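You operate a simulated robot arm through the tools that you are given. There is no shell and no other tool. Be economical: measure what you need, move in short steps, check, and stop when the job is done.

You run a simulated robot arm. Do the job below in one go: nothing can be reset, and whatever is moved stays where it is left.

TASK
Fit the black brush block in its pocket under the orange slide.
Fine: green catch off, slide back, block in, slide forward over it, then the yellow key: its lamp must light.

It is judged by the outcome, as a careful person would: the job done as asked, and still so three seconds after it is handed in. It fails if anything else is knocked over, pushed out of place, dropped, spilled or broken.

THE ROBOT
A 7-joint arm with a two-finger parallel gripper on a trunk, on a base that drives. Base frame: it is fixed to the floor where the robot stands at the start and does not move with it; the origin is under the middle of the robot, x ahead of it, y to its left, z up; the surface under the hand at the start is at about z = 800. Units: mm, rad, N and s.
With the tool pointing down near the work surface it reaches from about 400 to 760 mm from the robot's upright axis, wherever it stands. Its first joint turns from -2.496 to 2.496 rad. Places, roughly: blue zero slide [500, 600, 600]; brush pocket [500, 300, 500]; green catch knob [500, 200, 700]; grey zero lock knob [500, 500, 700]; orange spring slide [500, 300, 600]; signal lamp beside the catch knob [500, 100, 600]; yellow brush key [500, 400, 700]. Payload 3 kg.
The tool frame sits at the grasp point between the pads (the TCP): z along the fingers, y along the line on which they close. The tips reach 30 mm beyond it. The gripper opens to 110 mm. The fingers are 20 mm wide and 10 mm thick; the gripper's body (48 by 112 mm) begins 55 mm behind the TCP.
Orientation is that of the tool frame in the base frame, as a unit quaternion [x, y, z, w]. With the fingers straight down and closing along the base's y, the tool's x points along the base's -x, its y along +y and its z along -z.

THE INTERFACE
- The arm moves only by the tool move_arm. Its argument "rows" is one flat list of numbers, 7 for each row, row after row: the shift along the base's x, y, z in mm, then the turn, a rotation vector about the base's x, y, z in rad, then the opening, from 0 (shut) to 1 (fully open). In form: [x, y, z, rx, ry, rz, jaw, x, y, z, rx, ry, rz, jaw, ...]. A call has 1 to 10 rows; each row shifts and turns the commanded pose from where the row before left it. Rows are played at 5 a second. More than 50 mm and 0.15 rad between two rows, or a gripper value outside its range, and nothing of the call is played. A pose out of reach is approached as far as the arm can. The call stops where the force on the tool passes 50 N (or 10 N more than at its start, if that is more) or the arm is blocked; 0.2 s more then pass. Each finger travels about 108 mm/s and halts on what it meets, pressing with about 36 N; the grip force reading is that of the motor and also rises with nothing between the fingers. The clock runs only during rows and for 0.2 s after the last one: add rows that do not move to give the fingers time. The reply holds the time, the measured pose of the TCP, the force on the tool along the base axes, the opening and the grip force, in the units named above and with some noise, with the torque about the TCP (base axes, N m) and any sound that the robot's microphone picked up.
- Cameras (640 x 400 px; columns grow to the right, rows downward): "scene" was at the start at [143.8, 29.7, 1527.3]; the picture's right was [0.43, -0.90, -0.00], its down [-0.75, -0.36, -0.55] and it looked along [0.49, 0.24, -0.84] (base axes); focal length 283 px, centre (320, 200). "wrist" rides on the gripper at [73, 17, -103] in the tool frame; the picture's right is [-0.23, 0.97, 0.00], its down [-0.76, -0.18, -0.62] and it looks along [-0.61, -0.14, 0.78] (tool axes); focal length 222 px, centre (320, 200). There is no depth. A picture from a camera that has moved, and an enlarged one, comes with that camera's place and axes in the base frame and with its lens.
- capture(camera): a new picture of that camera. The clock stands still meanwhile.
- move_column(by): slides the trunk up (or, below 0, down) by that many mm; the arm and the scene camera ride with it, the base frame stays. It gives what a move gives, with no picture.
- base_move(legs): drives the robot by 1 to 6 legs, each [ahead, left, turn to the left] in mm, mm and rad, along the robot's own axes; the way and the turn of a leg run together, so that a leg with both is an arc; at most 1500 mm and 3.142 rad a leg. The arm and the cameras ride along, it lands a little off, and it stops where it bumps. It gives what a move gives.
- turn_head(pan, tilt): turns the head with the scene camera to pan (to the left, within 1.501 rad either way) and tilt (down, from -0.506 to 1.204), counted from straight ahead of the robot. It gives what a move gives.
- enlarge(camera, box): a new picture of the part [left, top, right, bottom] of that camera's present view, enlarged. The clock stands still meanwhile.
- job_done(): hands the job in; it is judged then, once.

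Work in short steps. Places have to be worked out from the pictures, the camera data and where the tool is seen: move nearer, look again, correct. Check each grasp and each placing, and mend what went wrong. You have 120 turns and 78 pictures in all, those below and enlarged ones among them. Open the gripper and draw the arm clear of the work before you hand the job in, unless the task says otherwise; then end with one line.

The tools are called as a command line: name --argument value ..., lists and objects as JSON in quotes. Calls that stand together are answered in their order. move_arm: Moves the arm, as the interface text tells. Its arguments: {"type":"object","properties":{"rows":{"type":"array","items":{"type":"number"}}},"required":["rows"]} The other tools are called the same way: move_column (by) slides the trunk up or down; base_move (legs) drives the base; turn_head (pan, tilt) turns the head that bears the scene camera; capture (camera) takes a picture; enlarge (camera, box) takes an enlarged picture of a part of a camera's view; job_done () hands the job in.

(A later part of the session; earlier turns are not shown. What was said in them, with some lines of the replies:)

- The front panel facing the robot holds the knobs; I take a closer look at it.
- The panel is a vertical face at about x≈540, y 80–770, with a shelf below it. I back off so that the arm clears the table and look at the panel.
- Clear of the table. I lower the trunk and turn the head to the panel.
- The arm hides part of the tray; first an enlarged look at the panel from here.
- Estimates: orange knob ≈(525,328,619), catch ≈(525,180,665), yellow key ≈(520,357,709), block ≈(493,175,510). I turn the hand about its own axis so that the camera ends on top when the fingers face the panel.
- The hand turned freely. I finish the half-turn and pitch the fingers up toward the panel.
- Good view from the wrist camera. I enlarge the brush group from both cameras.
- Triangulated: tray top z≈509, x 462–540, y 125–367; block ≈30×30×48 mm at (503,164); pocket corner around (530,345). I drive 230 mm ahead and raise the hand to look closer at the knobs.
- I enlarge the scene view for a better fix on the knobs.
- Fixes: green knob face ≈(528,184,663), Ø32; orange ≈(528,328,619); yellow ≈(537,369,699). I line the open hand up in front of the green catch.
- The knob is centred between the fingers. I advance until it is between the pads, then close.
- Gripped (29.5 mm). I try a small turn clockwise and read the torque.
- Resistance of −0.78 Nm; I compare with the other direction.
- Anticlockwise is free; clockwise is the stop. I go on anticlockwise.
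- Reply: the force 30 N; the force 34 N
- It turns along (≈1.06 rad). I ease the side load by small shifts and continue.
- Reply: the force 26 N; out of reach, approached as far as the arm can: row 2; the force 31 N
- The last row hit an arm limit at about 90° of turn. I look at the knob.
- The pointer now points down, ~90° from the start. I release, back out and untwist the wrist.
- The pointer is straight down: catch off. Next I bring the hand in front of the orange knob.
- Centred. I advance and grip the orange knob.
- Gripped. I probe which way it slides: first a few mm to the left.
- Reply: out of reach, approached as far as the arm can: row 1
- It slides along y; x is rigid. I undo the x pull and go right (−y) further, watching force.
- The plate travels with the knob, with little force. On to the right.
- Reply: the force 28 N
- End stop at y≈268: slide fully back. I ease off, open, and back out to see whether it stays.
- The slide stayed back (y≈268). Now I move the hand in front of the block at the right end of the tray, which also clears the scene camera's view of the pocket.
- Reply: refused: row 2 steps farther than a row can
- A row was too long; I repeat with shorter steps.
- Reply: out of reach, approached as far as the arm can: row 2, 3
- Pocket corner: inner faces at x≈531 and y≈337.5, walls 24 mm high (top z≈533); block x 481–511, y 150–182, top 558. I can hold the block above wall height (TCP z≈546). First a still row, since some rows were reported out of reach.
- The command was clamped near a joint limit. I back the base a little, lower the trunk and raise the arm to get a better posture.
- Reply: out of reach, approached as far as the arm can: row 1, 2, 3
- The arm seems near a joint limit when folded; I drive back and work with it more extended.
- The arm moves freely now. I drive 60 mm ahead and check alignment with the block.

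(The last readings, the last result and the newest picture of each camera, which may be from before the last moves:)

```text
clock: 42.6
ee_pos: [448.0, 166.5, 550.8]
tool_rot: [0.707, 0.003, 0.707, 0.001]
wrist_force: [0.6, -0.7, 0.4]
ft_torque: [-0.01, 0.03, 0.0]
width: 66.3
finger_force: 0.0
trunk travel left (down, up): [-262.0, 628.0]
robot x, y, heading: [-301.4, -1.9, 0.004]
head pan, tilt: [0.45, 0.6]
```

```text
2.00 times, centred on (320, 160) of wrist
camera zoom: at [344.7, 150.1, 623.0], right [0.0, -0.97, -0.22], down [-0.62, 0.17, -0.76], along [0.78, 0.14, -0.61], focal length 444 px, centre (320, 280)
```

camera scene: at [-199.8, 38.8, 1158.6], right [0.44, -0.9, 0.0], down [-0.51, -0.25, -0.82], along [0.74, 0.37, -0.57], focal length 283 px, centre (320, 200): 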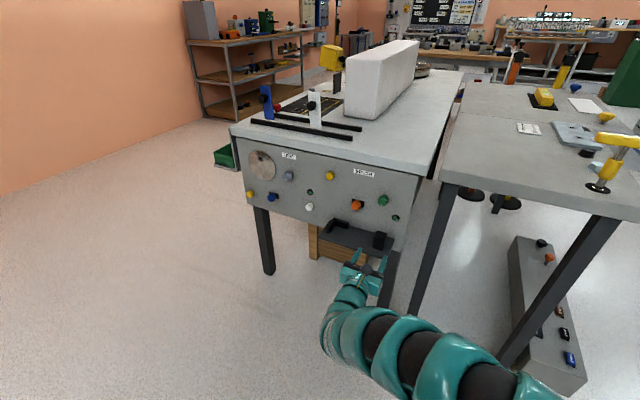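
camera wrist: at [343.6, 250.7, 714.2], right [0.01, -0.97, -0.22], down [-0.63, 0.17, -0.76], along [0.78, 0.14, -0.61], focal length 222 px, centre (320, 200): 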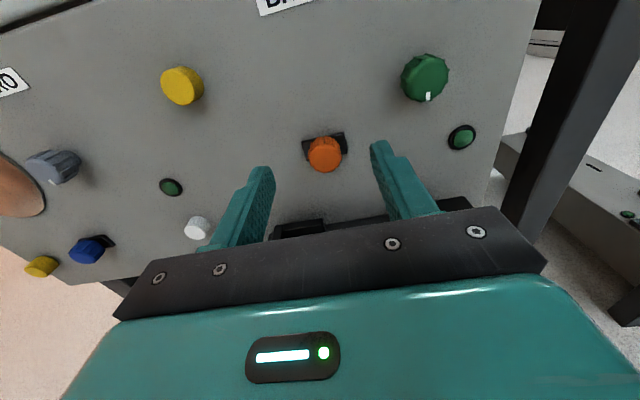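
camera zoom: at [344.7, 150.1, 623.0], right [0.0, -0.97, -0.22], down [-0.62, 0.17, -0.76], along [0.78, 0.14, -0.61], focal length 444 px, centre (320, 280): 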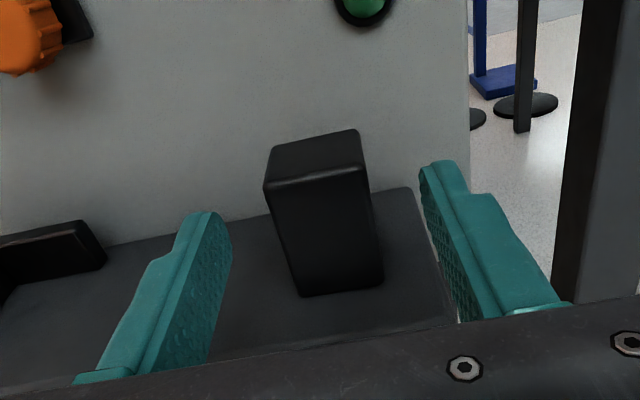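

Block centred at y≈167, front face x≈482. I advance 40 mm with z≈546 and close.

move_arm --rows '[20, 0, -2, 0, 0, 0, 0.6, 20, 0, -2, 0, 0, 0, 0.6, 0, 0, 0, 0, 0, 0, 0.6]'

move_arm --rows '[0, 0, 0, 0, 0, 0, 0.2, 0, 0, 0, 0, 0, 0, 0.2, 0, 0, 0, 0, 0, 0, 0.2]'

enlarge --camera "wrist" --box '[160, 60, 480, 260]'

```text
clock: 43.4
ee_pos: [489.8, 167.0, 545.4]
tool_rot: [0.707, 0.002, 0.707, 0.0]
wrist_force: [0.2, 0.7, -0.5]
ft_torque: [-0.02, -0.01, 0.0]
width: 66.0
finger_force: 0.1
trunk travel left (down, up): [-262.0, 628.0]
robot x, y, heading: [-298.3, 3.0, 0.008]
head pan, tilt: [0.45, 0.6]
```

```text
clock: 44.2
ee_pos: [488.5, 166.5, 544.7]
tool_rot: [0.707, 0.003, 0.707, 0.0]
wrist_force: [0.3, -0.2, 0.7]
ft_torque: [0.04, -0.05, 0.0]
width: 33.3
finger_force: 36.2
trunk travel left (down, up): [-262.0, 628.0]
robot x, y, heading: [-299.9, -1.5, 0.014]
head pan, tilt: [0.45, 0.6]
```

```text
2.00 times, centred on (320, 160) of wrist
camera zoom: at [385.3, 150.6, 617.4], right [0.0, -0.97, -0.22], down [-0.62, 0.17, -0.76], along [0.78, 0.14, -0.61], focal length 444 px, centre (320, 280)
```

zoom: 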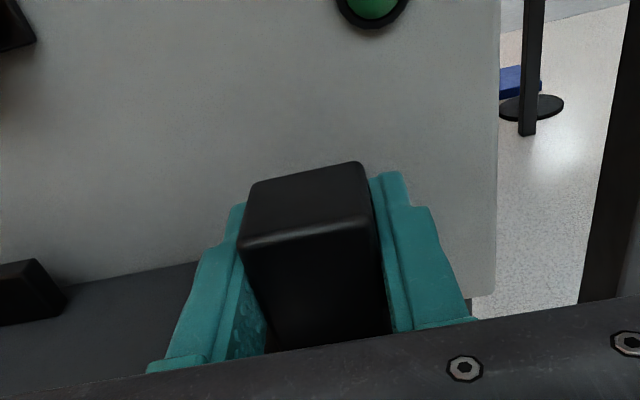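

Held (33 mm). I lift 8 mm and drive the base 138 mm left to carry it before the pocket.

move_arm --rows '[0, 0, 4, 0, 0, 0, 0.2, 0, 0, 4, 0, 0, 0, 0.2, 0, 0, 0, 0, 0, 0, 0.2]'

base_move --legs '[[0, 138, 0]]'

enlarge --camera "wrist" --box '[160, 60, 480, 260]'

enlarge --camera "scene" --box '[280, 180, 440, 280]'

```text
clock: 45.0
ee_pos: [487.4, 168.3, 554.7]
tool_rot: [0.707, 0.002, 0.707, -0.001]
wrist_force: [-1.4, 0.1, -1.9]
ft_torque: [0.02, -0.02, -0.02]
width: 33.3
finger_force: 36.1
trunk travel left (down, up): [-262.0, 628.0]
robot x, y, heading: [-300.6, 2.0, 0.01]
head pan, tilt: [0.45, 0.6]
```

```text
clock: 46.4
ee_pos: [487.4, 303.6, 554.4]
tool_rot: [0.707, 0.002, 0.707, 0.0]
wrist_force: [0.2, 0.0, -0.7]
ft_torque: [0.01, -0.01, 0.0]
width: 33.4
finger_force: 36.1
trunk travel left (down, up): [-262.0, 628.0]
robot x, y, heading: [-297.9, 139.8, 0.005]
head pan, tilt: [0.45, 0.6]
```

```text
2.00 times, centred on (320, 160) of wrist
camera zoom: at [384.0, 287.2, 626.4], right [0.0, -0.97, -0.22], down [-0.62, 0.17, -0.76], along [0.78, 0.14, -0.61], focal length 444 px, centre (320, 280)
```

zoom: 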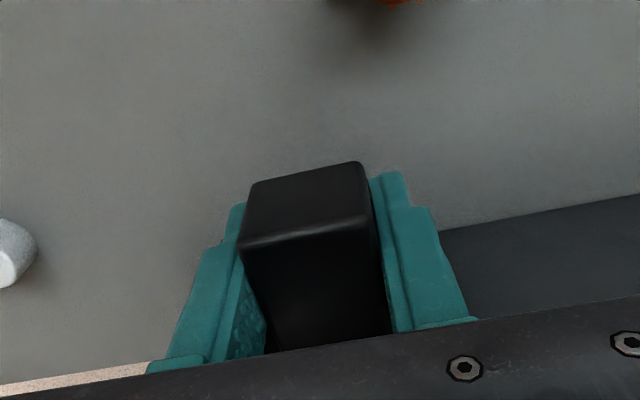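

```text
4.00 times, centred on (360, 230) of scene
camera zoom: at [-139.9, 176.9, 1158.5], right [0.44, -0.9, 0.0], down [-0.51, -0.25, -0.82], along [0.74, 0.36, -0.57], focal length 1133 px, centre (160, 80)
```

zoom: 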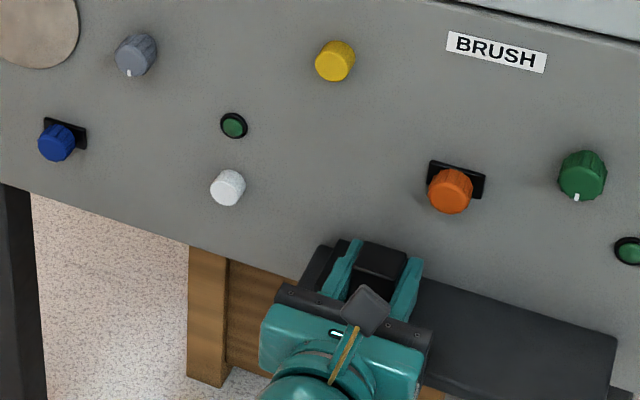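

Block is ≈(496,304), clear of the walls. I move it 13 mm left and 16 mm in, then lower onto the tray.

move_arm --rows '[8, 6, 0, 0, 0, 0, 0.2, 8, 7, 0, 0, 0, 0, 0.2, 0, 0, -4, 0, 0, 0, 0.2, 0, 0, -4, 0, 0, 0, 0.2, 0, 0, -1, 0, 0, 0, 0.2]'

enlarge --camera "scene" --box '[320, 220, 420, 285]'

```text
clock: 47.6
ee_pos: [502.7, 317.4, 551.7]
tool_rot: [0.704, 0.001, 0.71, -0.001]
wrist_force: [5.7, 1.8, 32.7]
ft_torque: [0.94, 0.9, -0.18]
width: 33.2
finger_force: 36.3
trunk travel left (down, up): [-262.0, 628.0]
robot x, y, heading: [-297.1, 139.7, 0.006]
head pan, tilt: [0.45, 0.6]
```

```text
6.15 times, centred on (370, 252) of scene
camera zoom: at [-142.7, 176.4, 1159.5], right [0.44, -0.9, 0.0], down [-0.51, -0.25, -0.83], along [0.74, 0.36, -0.56], focal length 1743 px, centre (12, -123)
```

zoom: 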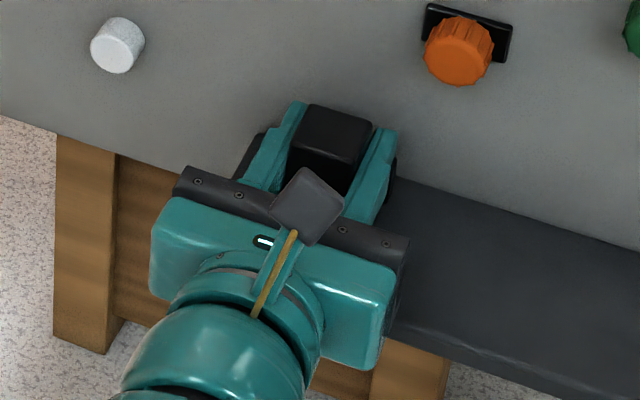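

Contact 7 mm early: the torque puts it at the left finger over the left wall. I lift, shift 14 mm right, set the block on the tray and regrip higher.

move_arm --rows '[0, 0, 8, 0, 0, 0, 0.2, 0, -7, 0, 0, 0, 0, 0.2, 0, -7, 0, 0, 0, 0, 0.2, 0, 0, -4, 0, 0, 0, 0.2, 0, 0, -4, 0, 0, 0, 0.2, 0, 0, 0, 0, 0, 0, 0.2]'

```text
clock: 49.0
ee_pos: [502.3, 302.9, 549.9]
tool_rot: [0.705, 0.0, 0.71, 0.001]
wrist_force: [-3.6, 4.2, 27.8]
ft_torque: [0.65, -0.56, 0.03]
width: 33.3
finger_force: 35.9
trunk travel left (down, up): [-262.0, 628.0]
robot x, y, heading: [-303.0, 139.1, 0.003]
head pan, tilt: [0.45, 0.6]
```

Again early contact, now at the fingertips over the back wall: the walls are ~540 high. I pull forward 16 mm, set down, and regrip ~11 mm higher.

move_arm --rows '[0, 0, 8, 0, 0, 0, 0.2, -8, 0, 0, 0, 0, 0, 0.2, -8, 0, 0, 0, 0, 0, 0.2, 0, 0, -4, 0, 0, 0, 0.2, 0, 0, -4, 0, 0, 0, 0.2, 0, 0, 0, 0, 0, 0, 0.2]'

```text
clock: 50.4
ee_pos: [487.7, 302.6, 544.3]
tool_rot: [0.707, 0.003, 0.707, 0.001]
wrist_force: [-0.1, -0.9, 1.1]
ft_torque: [0.04, 0.02, 0.01]
width: 33.5
finger_force: 35.6
trunk travel left (down, up): [-262.0, 628.0]
robot x, y, heading: [-297.0, 138.9, 0.01]
head pan, tilt: [0.45, 0.6]
```

On the tray now. I open slightly, rise 11 mm, and close again.

move_arm --rows '[0, 0, 0, 0, 0, 0, 0.37, 0, 0, 0, 0, 0, 0, 0.37, 0, 0, 6, 0, 0, 0, 0.37, 0, 0, 5.5, 0, 0, 0, 0.37, 0, 0, 0, 0, 0, 0, 0.2, 0, 0, 0, 0, 0, 0, 0.2, 0, 0, 0, 0, 0, 0, 0.2]'

enlarge --camera "wrist" --box '[160, 60, 480, 260]'

```text
clock: 52.0
ee_pos: [487.5, 302.5, 556.8]
tool_rot: [0.707, 0.002, 0.707, 0.0]
wrist_force: [0.2, 0.7, -0.1]
ft_torque: [0.04, 0.02, 0.02]
width: 33.3
finger_force: 36.3
trunk travel left (down, up): [-262.0, 628.0]
robot x, y, heading: [-299.1, 137.3, 0.001]
head pan, tilt: [0.45, 0.6]
```

```text
2.00 times, centred on (320, 160) of wrist
camera zoom: at [384.1, 285.8, 628.7], right [0.0, -0.97, -0.22], down [-0.62, 0.17, -0.76], along [0.78, 0.14, -0.61], focal length 444 px, centre (320, 280)
```

zoom: 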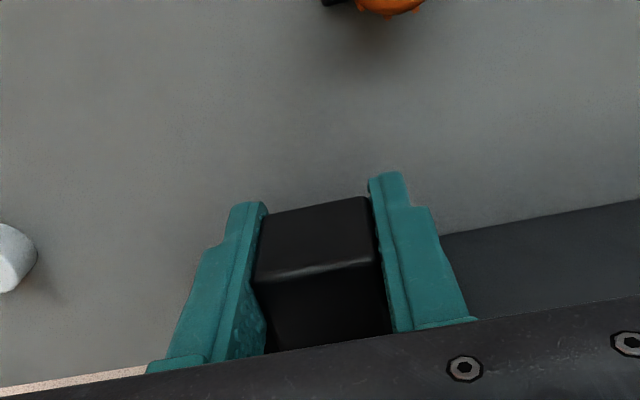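

Regripped higher. I lift 2 mm, move in and left, lower, watching the force.

move_arm --rows '[0, 0, 2, 0, 0, 0, 0.2, 8, 7, 0, 0, 0, 0, 0.2, 8, 8, 0, 0, 0, 0, 0.2, 0, 0, -2, 0, 0, 0, 0.2, 0, 0, 0, 0, 0, 0, 0.2]'

```text
clock: 53.2
ee_pos: [504.1, 316.5, 556.9]
tool_rot: [0.708, 0.003, 0.707, 0.001]
wrist_force: [0.0, -0.3, -0.3]
ft_torque: [0.01, 0.0, 0.0]
width: 33.4
finger_force: 35.8
trunk travel left (down, up): [-262.0, 628.0]
robot x, y, heading: [-299.6, 140.4, 0.004]
head pan, tilt: [0.45, 0.6]
```

No contact; the block is down inside the walls. I nudge it toward the back wall and left wall until I feel them.

move_arm --rows '[0, 2, 0, 0, 0, 0, 0.2, 0, 2, 0, 0, 0, 0, 0.2, 0, 0, 0, 0, 0, 0, 0.2]'

move_arm --rows '[2, 0, 0, 0, 0, 0, 0.2, 2, 0, 0, 0, 0, 0, 0.2, 0, 0, 0, 0, 0, 0, 0.2]'

enlarge --camera "scene" --box '[320, 220, 420, 285]'

```text
clock: 54.0
ee_pos: [503.6, 319.6, 555.7]
tool_rot: [0.707, 0.0, 0.707, 0.001]
wrist_force: [0.0, -9.8, 0.6]
ft_torque: [-0.16, -0.03, 0.07]
width: 33.4
finger_force: 36.0
trunk travel left (down, up): [-262.0, 628.0]
robot x, y, heading: [-298.7, 136.9, 0.005]
head pan, tilt: [0.45, 0.6]
```

```text
clock: 54.8
ee_pos: [506.3, 319.6, 556.5]
tool_rot: [0.708, 0.003, 0.706, 0.001]
wrist_force: [-28.7, -22.8, -3.6]
ft_torque: [-0.4, 0.45, -0.1]
width: 33.5
finger_force: 36.1
trunk travel left (down, up): [-262.0, 628.0]
robot x, y, heading: [-300.8, 134.6, 0.004]
head pan, tilt: [0.45, 0.6]
```

```text
6.15 times, centred on (370, 252) of scene
camera zoom: at [-141.4, 175.8, 1158.7], right [0.44, -0.9, 0.0], down [-0.51, -0.25, -0.83], along [0.74, 0.36, -0.56], focal length 1743 px, centre (12, -123)
```

zoom: 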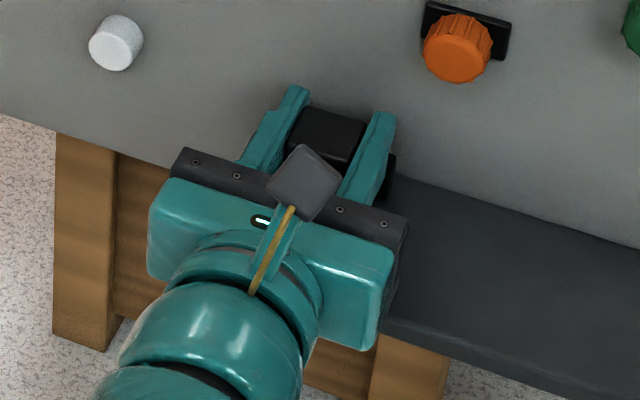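

Both walls felt (block seated in the corner). I ease the load, open and withdraw straight back.

move_arm --rows '[-2.5, -2, 0, 0, 0, 0, 0.2, 0, 0, 0, 0, 0, 0, 0.45, 0, 0, 1, 0, 0, 0, 0.45, -20, 0, 2, 0, 0, 0, 0.5, -30, 0, 10, 0, 0, 0, 0.5, -40, 0, 10, 0, 0, 0, 0.5]'

enlarge --camera "wrist" --box '[160, 60, 480, 260]'

enlarge --camera "scene" --box '[320, 200, 440, 280]'

```text
clock: 56.2
ee_pos: [426.1, 331.4, 572.1]
tool_rot: [0.707, 0.0, 0.707, 0.001]
wrist_force: [1.0, -0.2, 1.0]
ft_torque: [-0.03, 0.01, 0.02]
width: 54.9
finger_force: 0.0
out of reach, approached as far as the arm can: row 6
trunk travel left (down, up): [-262.0, 628.0]
robot x, y, heading: [-299.3, 140.1, 0.005]
head pan, tilt: [0.45, 0.6]
```

```text
2.00 times, centred on (320, 160) of wrist
camera zoom: at [322.3, 314.0, 644.1], right [0.0, -0.97, -0.22], down [-0.62, 0.18, -0.76], along [0.78, 0.14, -0.61], focal length 444 px, centre (320, 280)
```

zoom: 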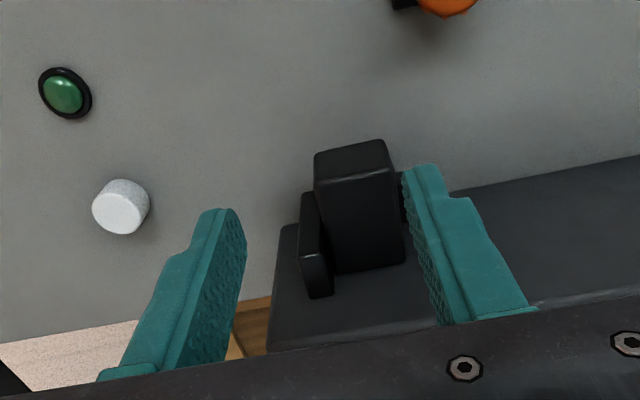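

```text
5.00 times, centred on (380, 240) of scene
camera zoom: at [-140.0, 177.1, 1158.5], right [0.44, -0.9, 0.0], down [-0.51, -0.25, -0.82], along [0.74, 0.36, -0.57], focal length 1416 px, centre (20, 0)
```

zoom: 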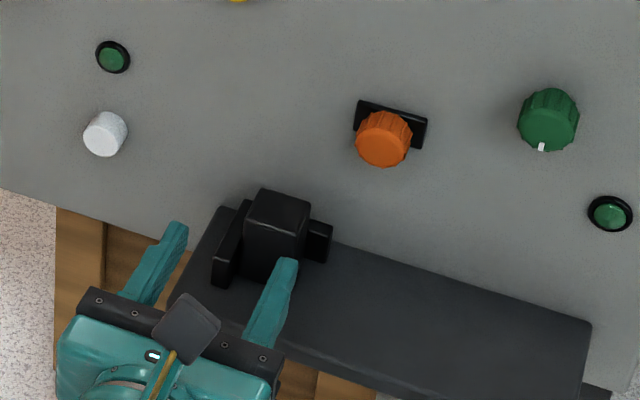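

The block sits upright in the corner. Next, up and right to face the orange knob at (528,268,619).

move_arm --rows '[0, 0, 24, 0, 0, 0, 0.6, 0, -30, 23, 0, 0, 0, 0.6, 20, -33, 0, 0, 0, 0, 0.6, 20, 0, 0, 0, 0, 0, 0.6]'

enlarge --camera "wrist" --box '[140, 60, 460, 260]'

```text
clock: 57.2
ee_pos: [487.9, 308.6, 614.1]
tool_rot: [0.708, 0.009, 0.706, -0.004]
wrist_force: [-18.3, 0.9, 11.3]
ft_torque: [-0.41, -0.46, -0.64]
width: 65.3
finger_force: 0.1
out of reach, approached as far as the arm can: row 1, 2, 3
trunk travel left (down, up): [-262.0, 628.0]
robot x, y, heading: [-301.4, 135.9, 0.011]
head pan, tilt: [0.45, 0.6]
stopped in row 4: the force on the tool passed its limit at 64 N (the readings are from after the stop); the commanded pose is now the measured one
```

```text
2.00 times, centred on (300, 160) of wrist
camera zoom: at [385.9, 291.0, 686.2], right [0.02, -0.98, -0.22], down [-0.63, 0.16, -0.76], along [0.78, 0.15, -0.61], focal length 444 px, centre (360, 280)
```

zoom: 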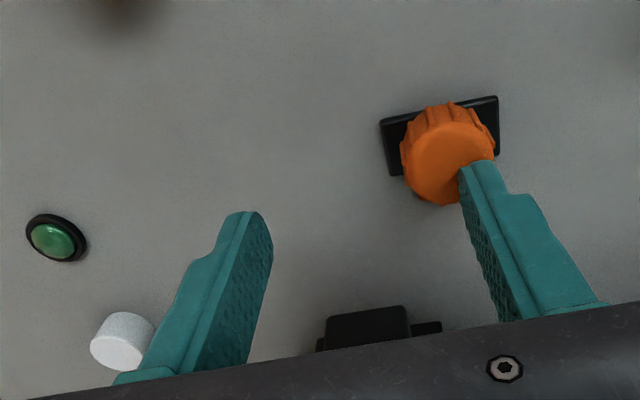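

The clamped rows pushed the fingertip against the orange knob's face. I back off with the base and check that nothing moved.

base_move --legs '[[-90, 0, 0]]'

capture --camera "wrist"

```text
clock: 58.3
ee_pos: [400.2, 305.7, 611.2]
tool_rot: [0.711, 0.008, 0.704, -0.003]
wrist_force: [0.9, 0.1, -0.7]
ft_torque: [-0.01, -0.01, 0.0]
width: 65.9
finger_force: 0.1
trunk travel left (down, up): [-262.0, 628.0]
robot x, y, heading: [-390.3, 138.1, 0.005]
head pan, tilt: [0.45, 0.6]
```

```text
36 pictures are left
camera wrist: at [297.7, 288.4, 683.3], right [0.01, -0.97, -0.22], down [-0.63, 0.16, -0.76], along [0.77, 0.15, -0.61], focal length 222 px, centre (320, 200)
```

wrist: 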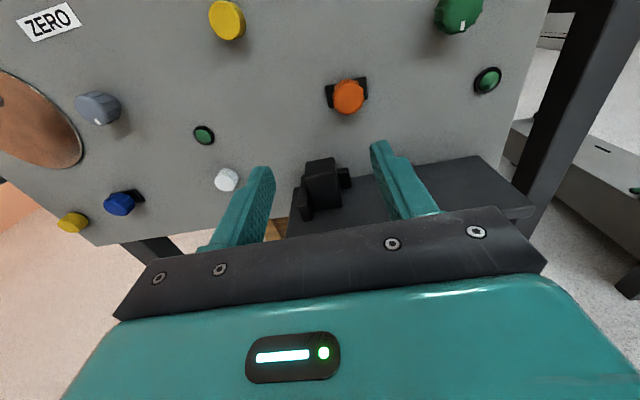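

Block untouched. The limit seems to come with large offset to the left; I drive the base 130 mm left and bring the arm back to the right so that it works straight ahead.

base_move --legs '[[0, 130, 0]]'

move_arm --rows '[0, -40, 2, 0, 0, 0, 0.6, 0, -40, 2, 0, 0, 0, 0.6, 0, -40, 2, 0, 0, 0, 0.6, 0, -40, 2, 0, 0, 0, 0.6, 0, 0, 0, 0, 0, 0, 0.6]'

```text
clock: 59.6
ee_pos: [400.0, 434.7, 610.1]
tool_rot: [0.71, 0.007, 0.704, -0.003]
wrist_force: [-0.2, -0.3, 0.4]
ft_torque: [0.03, -0.01, 0.02]
width: 66.1
finger_force: 0.2
trunk travel left (down, up): [-262.0, 628.0]
robot x, y, heading: [-392.6, 265.0, 0.01]
head pan, tilt: [0.45, 0.6]
```

```text
clock: 60.8
ee_pos: [461.0, 310.8, 614.4]
tool_rot: [0.71, 0.007, 0.704, -0.004]
wrist_force: [1.0, -0.1, -0.3]
ft_torque: [0.0, 0.01, 0.02]
width: 65.9
finger_force: 0.1
out of reach, approached as far as the arm can: row 1, 2, 3, 4
trunk travel left (down, up): [-262.0, 628.0]
robot x, y, heading: [-390.2, 263.1, 0.011]
head pan, tilt: [0.45, 0.6]
```

The wrist roll joint is evidently near its end after the half-turn. I back off 60 mm and roll the hand 90° the other way (fingers then close vertically, camera on the right), which frees it.

base_move --legs '[[-60, 0, 0]]'

move_arm --rows '[0, 0, 0, 0.15, 0, 0, 0.6, 0, 0, 0, 0.15, 0, 0, 0.6, 0, 0, 0, 0.15, 0, 0, 0.6, 0, 0, 0, 0.15, 0, 0, 0.6, 0, 0, 0, 0.15, 0, 0, 0.6, 0, 0, 0, 0.15, 0, 0, 0.6, 0, 0, 0, 0.15, 0, 0, 0.6, 0, 0, 0, 0.15, 0, 0, 0.6, 0, 0, 0, 0.15, 0, 0, 0.6, 0, 0, 0, 0.15, 0, 0, 0.6]'

move_arm --rows '[-10, -20, 0, 0.07, 0, 0, 0.6, -10, -22, 5, 0, 0, 0, 0.6, 0, 0, 0, 0, 0, 0, 0.6]'

capture --camera "wrist"

```text
clock: 61.7
ee_pos: [400.0, 309.8, 614.9]
tool_rot: [0.71, 0.007, 0.704, -0.003]
wrist_force: [-0.3, 0.1, -0.2]
ft_torque: [-0.01, -0.04, 0.0]
width: 65.9
finger_force: 0.0
trunk travel left (down, up): [-262.0, 628.0]
robot x, y, heading: [-450.9, 265.6, 0.009]
head pan, tilt: [0.45, 0.6]
```

```text
clock: 63.9
ee_pos: [399.6, 309.2, 615.7]
tool_rot: [0.517, -0.475, 0.519, -0.487]
wrist_force: [-0.2, 0.5, -0.3]
ft_torque: [-0.04, 0.02, -0.02]
width: 65.8
finger_force: 0.1
trunk travel left (down, up): [-262.0, 628.0]
robot x, y, heading: [-452.0, 266.5, 0.003]
head pan, tilt: [0.45, 0.6]
```

```text
clock: 64.7
ee_pos: [412.8, 278.5, 620.3]
tool_rot: [-0.5, 0.493, -0.504, 0.504]
wrist_force: [1.1, 0.0, 0.1]
ft_torque: [0.04, -0.05, -0.03]
width: 65.9
finger_force: 0.1
out of reach, approached as far as the arm can: row 1, 2
trunk travel left (down, up): [-262.0, 628.0]
robot x, y, heading: [-450.7, 266.1, 0.008]
head pan, tilt: [0.45, 0.6]
```

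```text
35 pictures are left
camera wrist: at [309.3, 206.5, 603.1], right [0.01, 0.22, -0.98], down [-0.63, 0.76, 0.16], along [0.78, 0.61, 0.15], focal length 222 px, centre (320, 200)
```

wrist: 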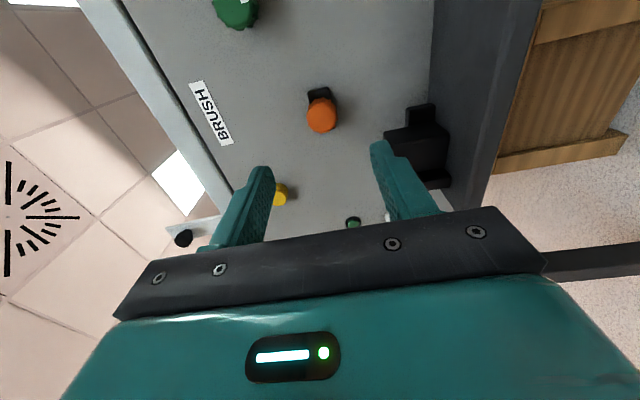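

Still being pushed outward; I look at the arm's posture.

turn_head --pan 0.0 --tilt 0.7

capture --camera "scene"

```text
clock: 65.6
ee_pos: [411.5, 279.4, 621.2]
tool_rot: [0.5, -0.493, 0.504, -0.503]
wrist_force: [-0.4, 0.2, 0.7]
ft_torque: [0.0, 0.02, -0.04]
width: 66.1
finger_force: 0.0
trunk travel left (down, up): [-262.0, 628.0]
robot x, y, heading: [-449.4, 263.3, 0.005]
head pan, tilt: [0.0, 0.7]
```

```text
34 pictures are left
camera scene: at [-287.4, 266.1, 1149.9], right [0.01, -1.0, 0.0], down [-0.64, -0.01, -0.76], along [0.76, 0.01, -0.64], focal length 283 px, centre (320, 200)
```

scene: 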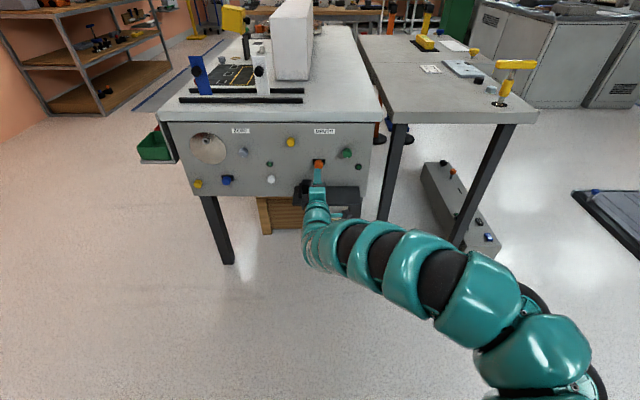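

The forearm comes in from the right and the wrist bend is at its limit. With the fingers closing vertically I can yaw the hand left 0.3 rad harmlessly, which relieves it.

move_arm --rows '[0, 0, 0, 0, 0, 0.15, 0.6, 0, 0, 0, 0, 0, 0.15, 0.6, 0, 0, 0, 0, 0, 0, 0.6]'

move_arm --rows '[0, -15, 0, 0, 0, 0, 0.6, 0, -10, 0, 0, 0, 0, 0.6, 0, 0, 0, 0, 0, 0, 0.6]'

```text
clock: 66.4
ee_pos: [420.2, 283.6, 622.5]
tool_rot: [-0.569, 0.412, -0.422, 0.573]
wrist_force: [-0.4, -0.3, 0.3]
ft_torque: [-0.02, -0.02, 0.01]
width: 65.9
finger_force: 0.1
out of reach, approached as far as the arm can: row 1
trunk travel left (down, up): [-262.0, 628.0]
robot x, y, heading: [-452.9, 263.8, 0.007]
head pan, tilt: [0.0, 0.7]
```

```text
clock: 67.2
ee_pos: [425.7, 259.2, 621.7]
tool_rot: [-0.568, 0.412, -0.423, 0.573]
wrist_force: [0.0, -0.5, 0.2]
ft_torque: [-0.04, 0.04, -0.03]
width: 66.2
finger_force: 0.2
out of reach, approached as far as the arm can: row 1
trunk travel left (down, up): [-262.0, 628.0]
robot x, y, heading: [-455.0, 262.3, 0.007]
head pan, tilt: [0.0, 0.7]
```

The hand is at y=259, z=622 yawed left; the rest can be done with the base. I check the alignment before driving in.

enlarge --camera "wrist" --box '[160, 20, 480, 220]'

```text
2.00 times, centred on (320, 120) of wrist
camera zoom: at [349.6, 158.3, 603.7], right [-0.05, 0.21, -0.98], down [-0.83, 0.54, 0.16], along [0.56, 0.82, 0.15], focal length 444 px, centre (320, 360)
```

zoom: 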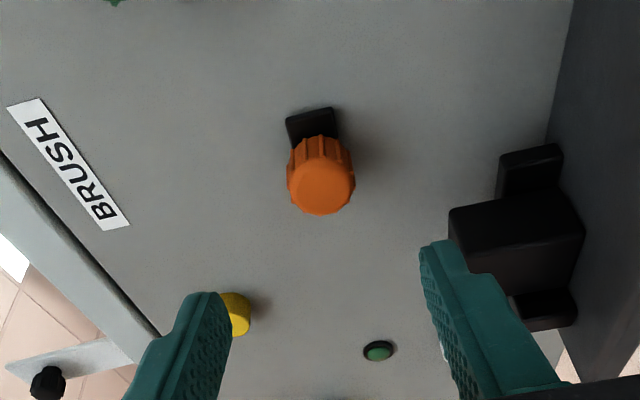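

The slide knob is now at y≈277 (nudged 9 mm earlier). I shift +9 mm and drive in 62 mm, then check.

move_arm --rows '[0, 9, 0, 0, 0, 0, 0.6, 0, 0, 0, 0, 0, 0, 0.6]'

base_move --legs '[[62, 0, 0]]'

enlarge --camera "wrist" --box '[160, 20, 480, 220]'

```text
clock: 67.8
ee_pos: [424.3, 266.5, 622.2]
tool_rot: [-0.568, 0.413, -0.422, 0.573]
wrist_force: [-0.6, 0.2, -0.4]
ft_torque: [-0.01, 0.01, -0.02]
width: 66.1
finger_force: 0.0
trunk travel left (down, up): [-262.0, 628.0]
robot x, y, heading: [-452.2, 260.7, 0.005]
head pan, tilt: [0.0, 0.7]
```

```text
clock: 68.8
ee_pos: [485.2, 267.7, 621.7]
tool_rot: [-0.567, 0.412, -0.423, 0.574]
wrist_force: [-0.3, 0.6, -0.3]
ft_torque: [0.01, 0.03, 0.0]
width: 66.0
finger_force: 0.0
trunk travel left (down, up): [-262.0, 628.0]
robot x, y, heading: [-397.0, 267.6, 0.009]
head pan, tilt: [0.0, 0.7]
```

```text
2.00 times, centred on (320, 120) of wrist
camera zoom: at [409.4, 166.5, 604.0], right [-0.05, 0.22, -0.98], down [-0.83, 0.54, 0.16], along [0.56, 0.82, 0.15], focal length 444 px, centre (320, 360)
```

zoom: 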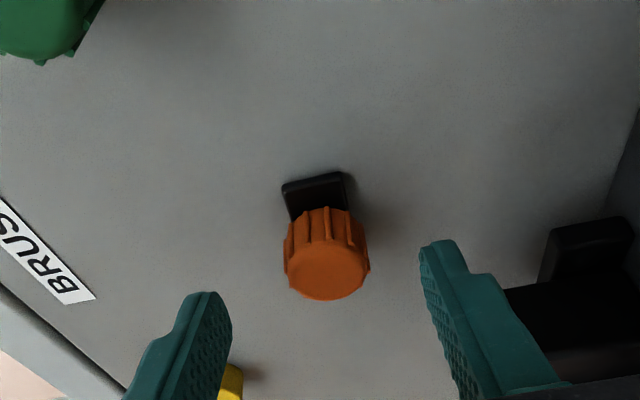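

Well aligned. I drive the last 26 mm and close.

base_move --legs '[[26, 0, 0]]'

move_arm --rows '[0, 0, 0, 0, 0, 0, 0.15, 0, 0, 0, 0, 0, 0, 0.15, 0, 0, 0, 0, 0, 0, 0.15]'

enlarge --camera "wrist" --box '[160, 60, 480, 260]'

```text
clock: 69.6
ee_pos: [511.6, 266.2, 622.6]
tool_rot: [-0.567, 0.412, -0.423, 0.574]
wrist_force: [0.9, -0.6, -0.3]
ft_torque: [0.0, 0.03, 0.02]
width: 65.9
finger_force: 0.1
trunk travel left (down, up): [-262.0, 628.0]
robot x, y, heading: [-366.1, 265.4, 0.01]
head pan, tilt: [0.0, 0.7]
```

```text
clock: 70.4
ee_pos: [512.3, 266.5, 619.2]
tool_rot: [-0.568, 0.413, -0.422, 0.573]
wrist_force: [-0.9, -0.1, -11.3]
ft_torque: [-0.13, 1.07, -0.06]
width: 29.2
finger_force: 44.9
trunk travel left (down, up): [-262.0, 628.0]
robot x, y, heading: [-367.0, 268.3, 0.009]
head pan, tilt: [0.0, 0.7]
```

```text
2.00 times, centred on (320, 160) of wrist
camera zoom: at [435.5, 166.5, 602.0], right [-0.06, 0.21, -0.98], down [-0.83, 0.54, 0.17], along [0.56, 0.82, 0.15], focal length 444 px, centre (320, 280)
```

zoom: 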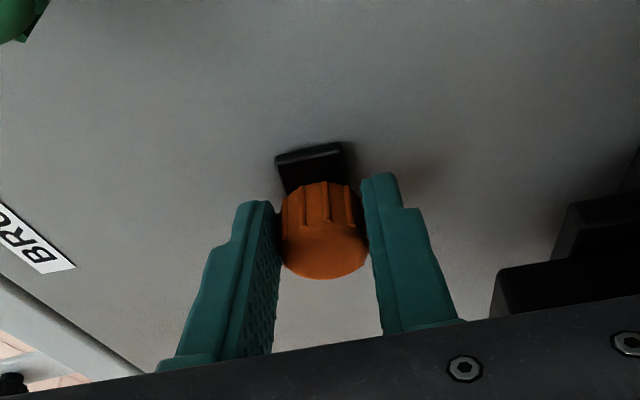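

Gripped. I ease z by 2 mm and slide left in small steps.

move_arm --rows '[0, 0, -2, 0, 0, 0, 0.15, 0, 7, 0, 0, 0, 0, 0.15, 0, 7, 0, 0, 0, 0, 0.15, 0, 7, 0, 0, 0, 0, 0.15]'

move_arm --rows '[0, 7, 0, 0, 0, 0, 0.15, 0, 7, 0, 0, 0, 0, 0.15, 0, 5, 0, 0, 0, 0, 0.15]'

```text
clock: 71.4
ee_pos: [511.8, 287.2, 620.2]
tool_rot: [-0.567, 0.413, -0.422, 0.574]
wrist_force: [-1.6, -0.1, -5.1]
ft_torque: [-0.19, 0.97, -0.11]
width: 29.2
finger_force: 44.8
trunk travel left (down, up): [-262.0, 628.0]
robot x, y, heading: [-364.5, 267.9, 0.01]
head pan, tilt: [0.0, 0.7]
```

```text
clock: 72.2
ee_pos: [512.2, 306.8, 619.4]
tool_rot: [-0.567, 0.414, -0.422, 0.573]
wrist_force: [4.8, -0.1, -5.9]
ft_torque: [-0.13, 0.79, -0.16]
width: 29.1
finger_force: 45.1
trunk travel left (down, up): [-262.0, 628.0]
robot x, y, heading: [-367.4, 266.4, 0.006]
head pan, tilt: [0.0, 0.7]
```

move_arm --rows '[0, 5, 0, 0, 0, 0, 0.15, 0, 5, 0, 0, 0, 0, 0.15, 0, 3, 0, 0, 0, 0, 0.15]'

```text
clock: 73.0
ee_pos: [512.1, 317.7, 619.7]
tool_rot: [-0.568, 0.413, -0.423, 0.572]
wrist_force: [-4.2, -8.2, -5.8]
ft_torque: [0.05, 0.91, 0.09]
width: 29.2
finger_force: 45.1
trunk travel left (down, up): [-262.0, 628.0]
robot x, y, heading: [-367.6, 262.2, 0.004]
head pan, tilt: [0.0, 0.7]
```

move_arm --rows '[0, 3, 0, 0, 0, 0, 0.15, 0, 0, 0, 0, 0, 0, 0.15]'

enlarge --camera "scene" --box '[260, 120, 380, 200]'

```text
clock: 73.6
ee_pos: [511.7, 318.1, 619.9]
tool_rot: [-0.567, 0.414, -0.424, 0.573]
wrist_force: [-12.5, -21.7, -6.2]
ft_torque: [-0.14, 0.84, -0.48]
width: 29.0
finger_force: 45.0
trunk travel left (down, up): [-262.0, 628.0]
robot x, y, heading: [-364.5, 266.6, 0.006]
head pan, tilt: [0.0, 0.7]
```

```text
5.00 times, centred on (320, 160) of scene
camera zoom: at [-200.3, 264.8, 1149.9], right [0.01, -1.0, 0.0], down [-0.64, 0.0, -0.76], along [0.76, 0.0, -0.64], focal length 1416 px, centre (320, 400)
```

zoom: 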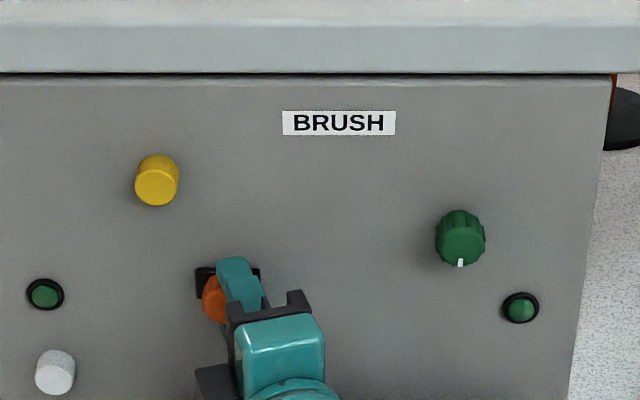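

Firm stop at the forward end. I ease off, open and back out with the base, then check that it stays.

move_arm --rows '[1, -2.5, 0, 0, 0, 0, 0.15, 0, 0, 0, 0, 0, 0, 0.6, 0, 0, 0, 0, 0, 0, 0.6]'

base_move --legs '[[-90, 0, 0]]'

capture --camera "wrist"

enlarge --camera "scene" --box '[240, 110, 400, 230]'

```text
clock: 74.4
ee_pos: [513.6, 321.4, 621.5]
tool_rot: [-0.568, 0.412, -0.422, 0.574]
wrist_force: [-0.3, 0.7, 0.1]
ft_torque: [-0.01, -0.03, 0.01]
width: 66.0
finger_force: 0.0
trunk travel left (down, up): [-262.0, 628.0]
robot x, y, heading: [-364.3, 266.3, 0.007]
head pan, tilt: [0.0, 0.7]
```

```text
clock: 75.5
ee_pos: [420.6, 319.7, 619.4]
tool_rot: [-0.568, 0.412, -0.423, 0.573]
wrist_force: [0.1, -0.5, 0.1]
ft_torque: [0.02, 0.0, 0.02]
width: 65.9
finger_force: 0.0
trunk travel left (down, up): [-262.0, 628.0]
robot x, y, heading: [-457.6, 264.6, 0.005]
head pan, tilt: [0.0, 0.7]
```

```text
29 pictures are left
camera wrist: at [344.3, 219.7, 602.1], right [-0.05, 0.21, -0.98], down [-0.83, 0.54, 0.16], along [0.56, 0.82, 0.15], focal length 222 px, centre (320, 200)
```

wrist: 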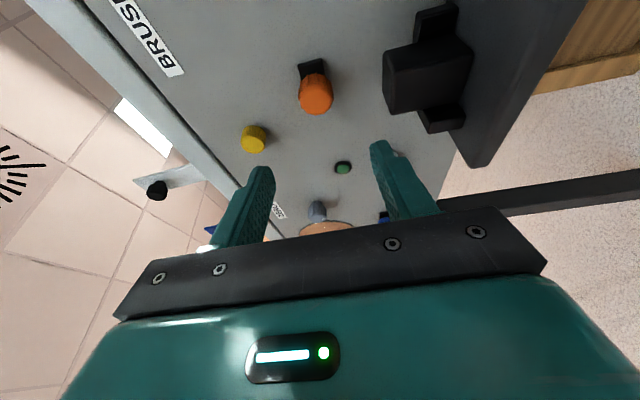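

```text
3.33 times, centred on (320, 170) of scene
camera zoom: at [-291.8, 265.9, 1149.9], right [0.01, -1.0, 0.0], down [-0.64, 0.0, -0.76], along [0.76, 0.01, -0.64], focal length 944 px, centre (320, 300)
```

zoom: 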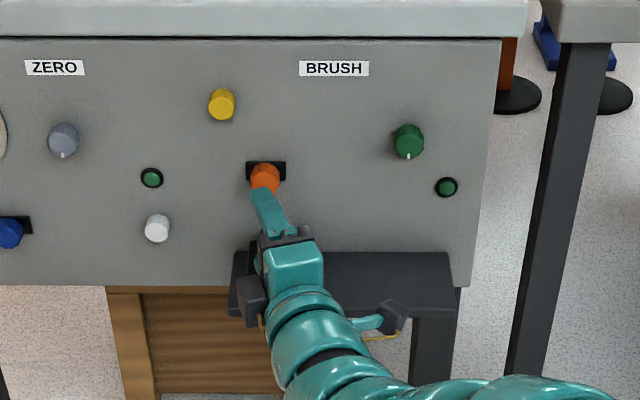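

The slide stayed forward. The yellow key is a smooth cap, so a push key; I close the hand and move in front of it (≈(537,369,699)), straightening the yaw.

move_arm --rows '[0, 24, 40, 0, 0, 0, 0, 0, 25, 40, 0, 0, 0, 0, 0, 0, 0, 0, 0, -0.15, 0, 0, 0, 0, 0, 0, -0.15, 0, 0, 0, 0, 0, 0, 0, 0]'

capture --camera "wrist"

```text
clock: 76.7
ee_pos: [430.3, 372.7, 696.9]
tool_rot: [-0.5, 0.492, -0.504, 0.504]
wrist_force: [0.3, 0.2, -0.1]
ft_torque: [0.04, -0.02, 0.01]
width: 0.0
finger_force: 36.1
out of reach, approached as far as the arm can: row 2
trunk travel left (down, up): [-262.0, 628.0]
robot x, y, heading: [-458.8, 266.4, 0.006]
head pan, tilt: [0.0, 0.7]
```

```text
27 pictures are left
camera wrist: at [326.6, 300.2, 678.7], right [0.01, 0.22, -0.98], down [-0.63, 0.76, 0.16], along [0.78, 0.61, 0.15], focal length 222 px, centre (320, 200)
```

wrist: 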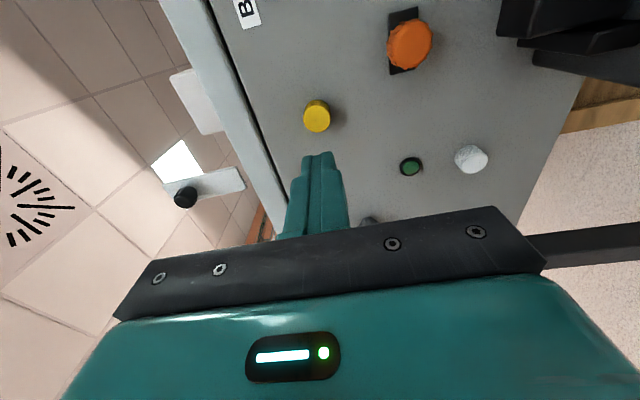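

Key face at ≈(537,367,701); tip at y=373, z=697. I correct with base and arm, and come closer.

base_move --legs '[[45, -5, 0]]'

move_arm --rows '[0, 0, 3, 0, 0, 0, 0, 10, 0, 0, 0, 0, 0, 0, 0, 0, 0, 0, 0, 0, 0]'

capture --camera "wrist"

```text
clock: 77.6
ee_pos: [475.0, 368.6, 697.0]
tool_rot: [-0.499, 0.493, -0.503, 0.504]
wrist_force: [-0.3, -0.2, -0.1]
ft_torque: [0.0, 0.01, -0.02]
width: 0.4
finger_force: 36.4
trunk travel left (down, up): [-262.0, 628.0]
robot x, y, heading: [-411.8, 261.9, 0.013]
head pan, tilt: [0.0, 0.7]
```

```text
clock: 78.4
ee_pos: [484.9, 368.6, 699.3]
tool_rot: [-0.5, 0.492, -0.503, 0.504]
wrist_force: [-0.1, 0.3, -0.8]
ft_torque: [0.04, -0.06, -0.01]
width: 0.0
finger_force: 36.1
trunk travel left (down, up): [-262.0, 628.0]
robot x, y, heading: [-413.5, 261.7, 0.006]
head pan, tilt: [0.0, 0.7]
```

```text
26 pictures are left
camera wrist: at [382.9, 295.7, 681.9], right [0.01, 0.22, -0.98], down [-0.63, 0.76, 0.16], along [0.78, 0.61, 0.15], focal length 222 px, centre (320, 200)
```

wrist: 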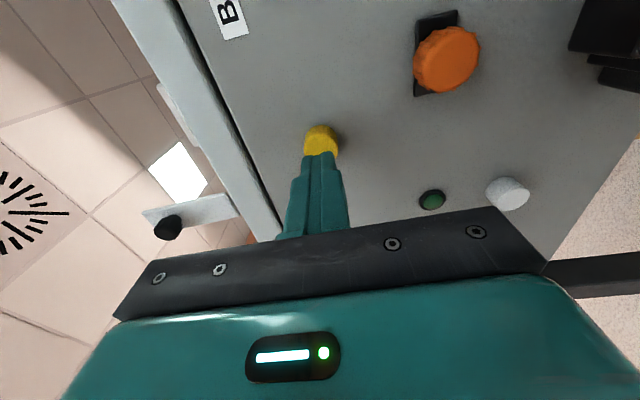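

The tip is aligned with the key, ~20 mm short. I press gently in small steps.

move_arm --rows '[8, 0, 0, 0, 0, 0, 0, 6, 0, 0, 0, 0, 0, 0, 4, 0, 0, 0, 0, 0, 0, 3, 0, 0, 0, 0, 0, 0, 2, 0, 0, 0, 0, 0, 0]'

```text
clock: 79.6
ee_pos: [506.4, 368.0, 700.1]
tool_rot: [-0.499, 0.492, -0.504, 0.504]
wrist_force: [-4.8, -0.8, -0.2]
ft_torque: [0.04, 0.04, -0.06]
width: 0.0
finger_force: 36.6
trunk travel left (down, up): [-262.0, 628.0]
robot x, y, heading: [-414.3, 256.8, 0.006]
head pan, tilt: [0.0, 0.7]
heard: click
```

A click at ~5 N. I look at the lamps.

enlarge --camera "scene" --box '[240, 110, 400, 230]'

```text
3.33 times, centred on (320, 170) of scene
camera zoom: at [-247.1, 261.2, 1150.0], right [0.01, -1.0, 0.0], down [-0.64, 0.0, -0.77], along [0.77, 0.01, -0.64], focal length 944 px, centre (320, 300)
```

zoom: 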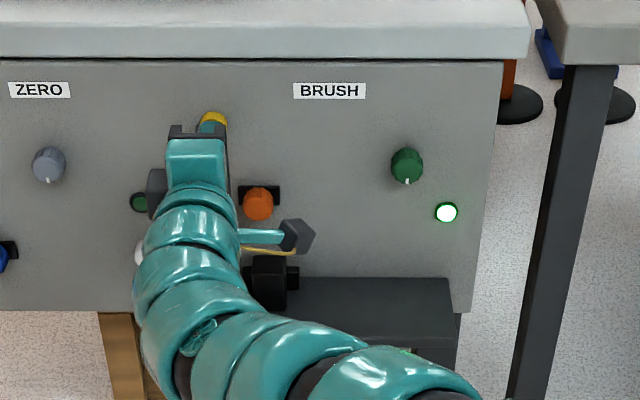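

The lamp beside the catch is lit. I withdraw with the base and open the hand, then verify that everything holds.

base_move --legs '[[-150, 0, 0]]'

move_arm --rows '[0, 0, 0, 0, 0, 0, 0.6, 0, 0, 0, 0, 0, 0, 0.6, 0, 0, 0, 0, 0, 0, 0.6, 0, 0, 0, 0, 0, 0, 0.6]'

enlarge --camera "scene" --box '[220, 90, 420, 215]'

capture --camera "wrist"

```text
clock: 81.0
ee_pos: [356.1, 367.0, 700.4]
tool_rot: [-0.499, 0.493, -0.504, 0.504]
wrist_force: [0.7, -0.2, 0.6]
ft_torque: [-0.01, -0.03, -0.01]
width: 0.0
finger_force: 35.7
trunk travel left (down, up): [-262.0, 628.0]
robot x, y, heading: [-566.4, 256.2, 0.005]
head pan, tilt: [0.0, 0.7]
```

```text
clock: 82.0
ee_pos: [356.8, 367.9, 699.8]
tool_rot: [-0.5, 0.493, -0.503, 0.504]
wrist_force: [-0.2, 1.1, -0.4]
ft_torque: [0.0, 0.0, 0.03]
width: 65.9
finger_force: 0.1
trunk travel left (down, up): [-262.0, 628.0]
robot x, y, heading: [-562.1, 258.1, 0.005]
head pan, tilt: [0.0, 0.7]
```

```text
3.20 times, centred on (320, 152) of scene
camera zoom: at [-397.8, 260.2, 1149.9], right [0.01, -1.0, 0.0], down [-0.64, 0.0, -0.76], along [0.76, 0.0, -0.64], focal length 906 px, centre (320, 352)
```

zoom: 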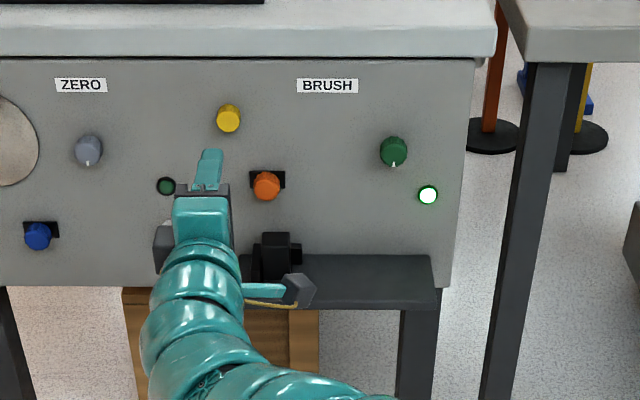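

```text
23 pictures are left
camera wrist: at [253.6, 294.0, 682.1], right [0.01, 0.22, -0.98], down [-0.63, 0.76, 0.16], along [0.78, 0.61, 0.15], focal length 222 px, centre (320, 200)
```

wrist: 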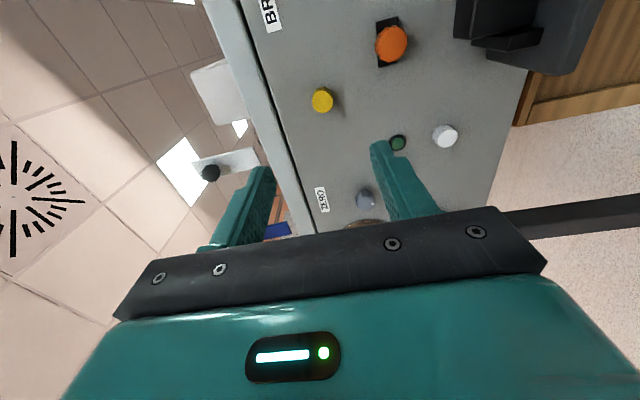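

The lamp stays lit, the slide is forward, the block is seated, and the hand is open and clear. I hand it in.

job_done

```text
The job is handed in.
```

The brush block is in its pocket with the slide forward over it. The yellow key is pressed (it clicked), and the signal lamp beside the catch was still lit when I handed in.
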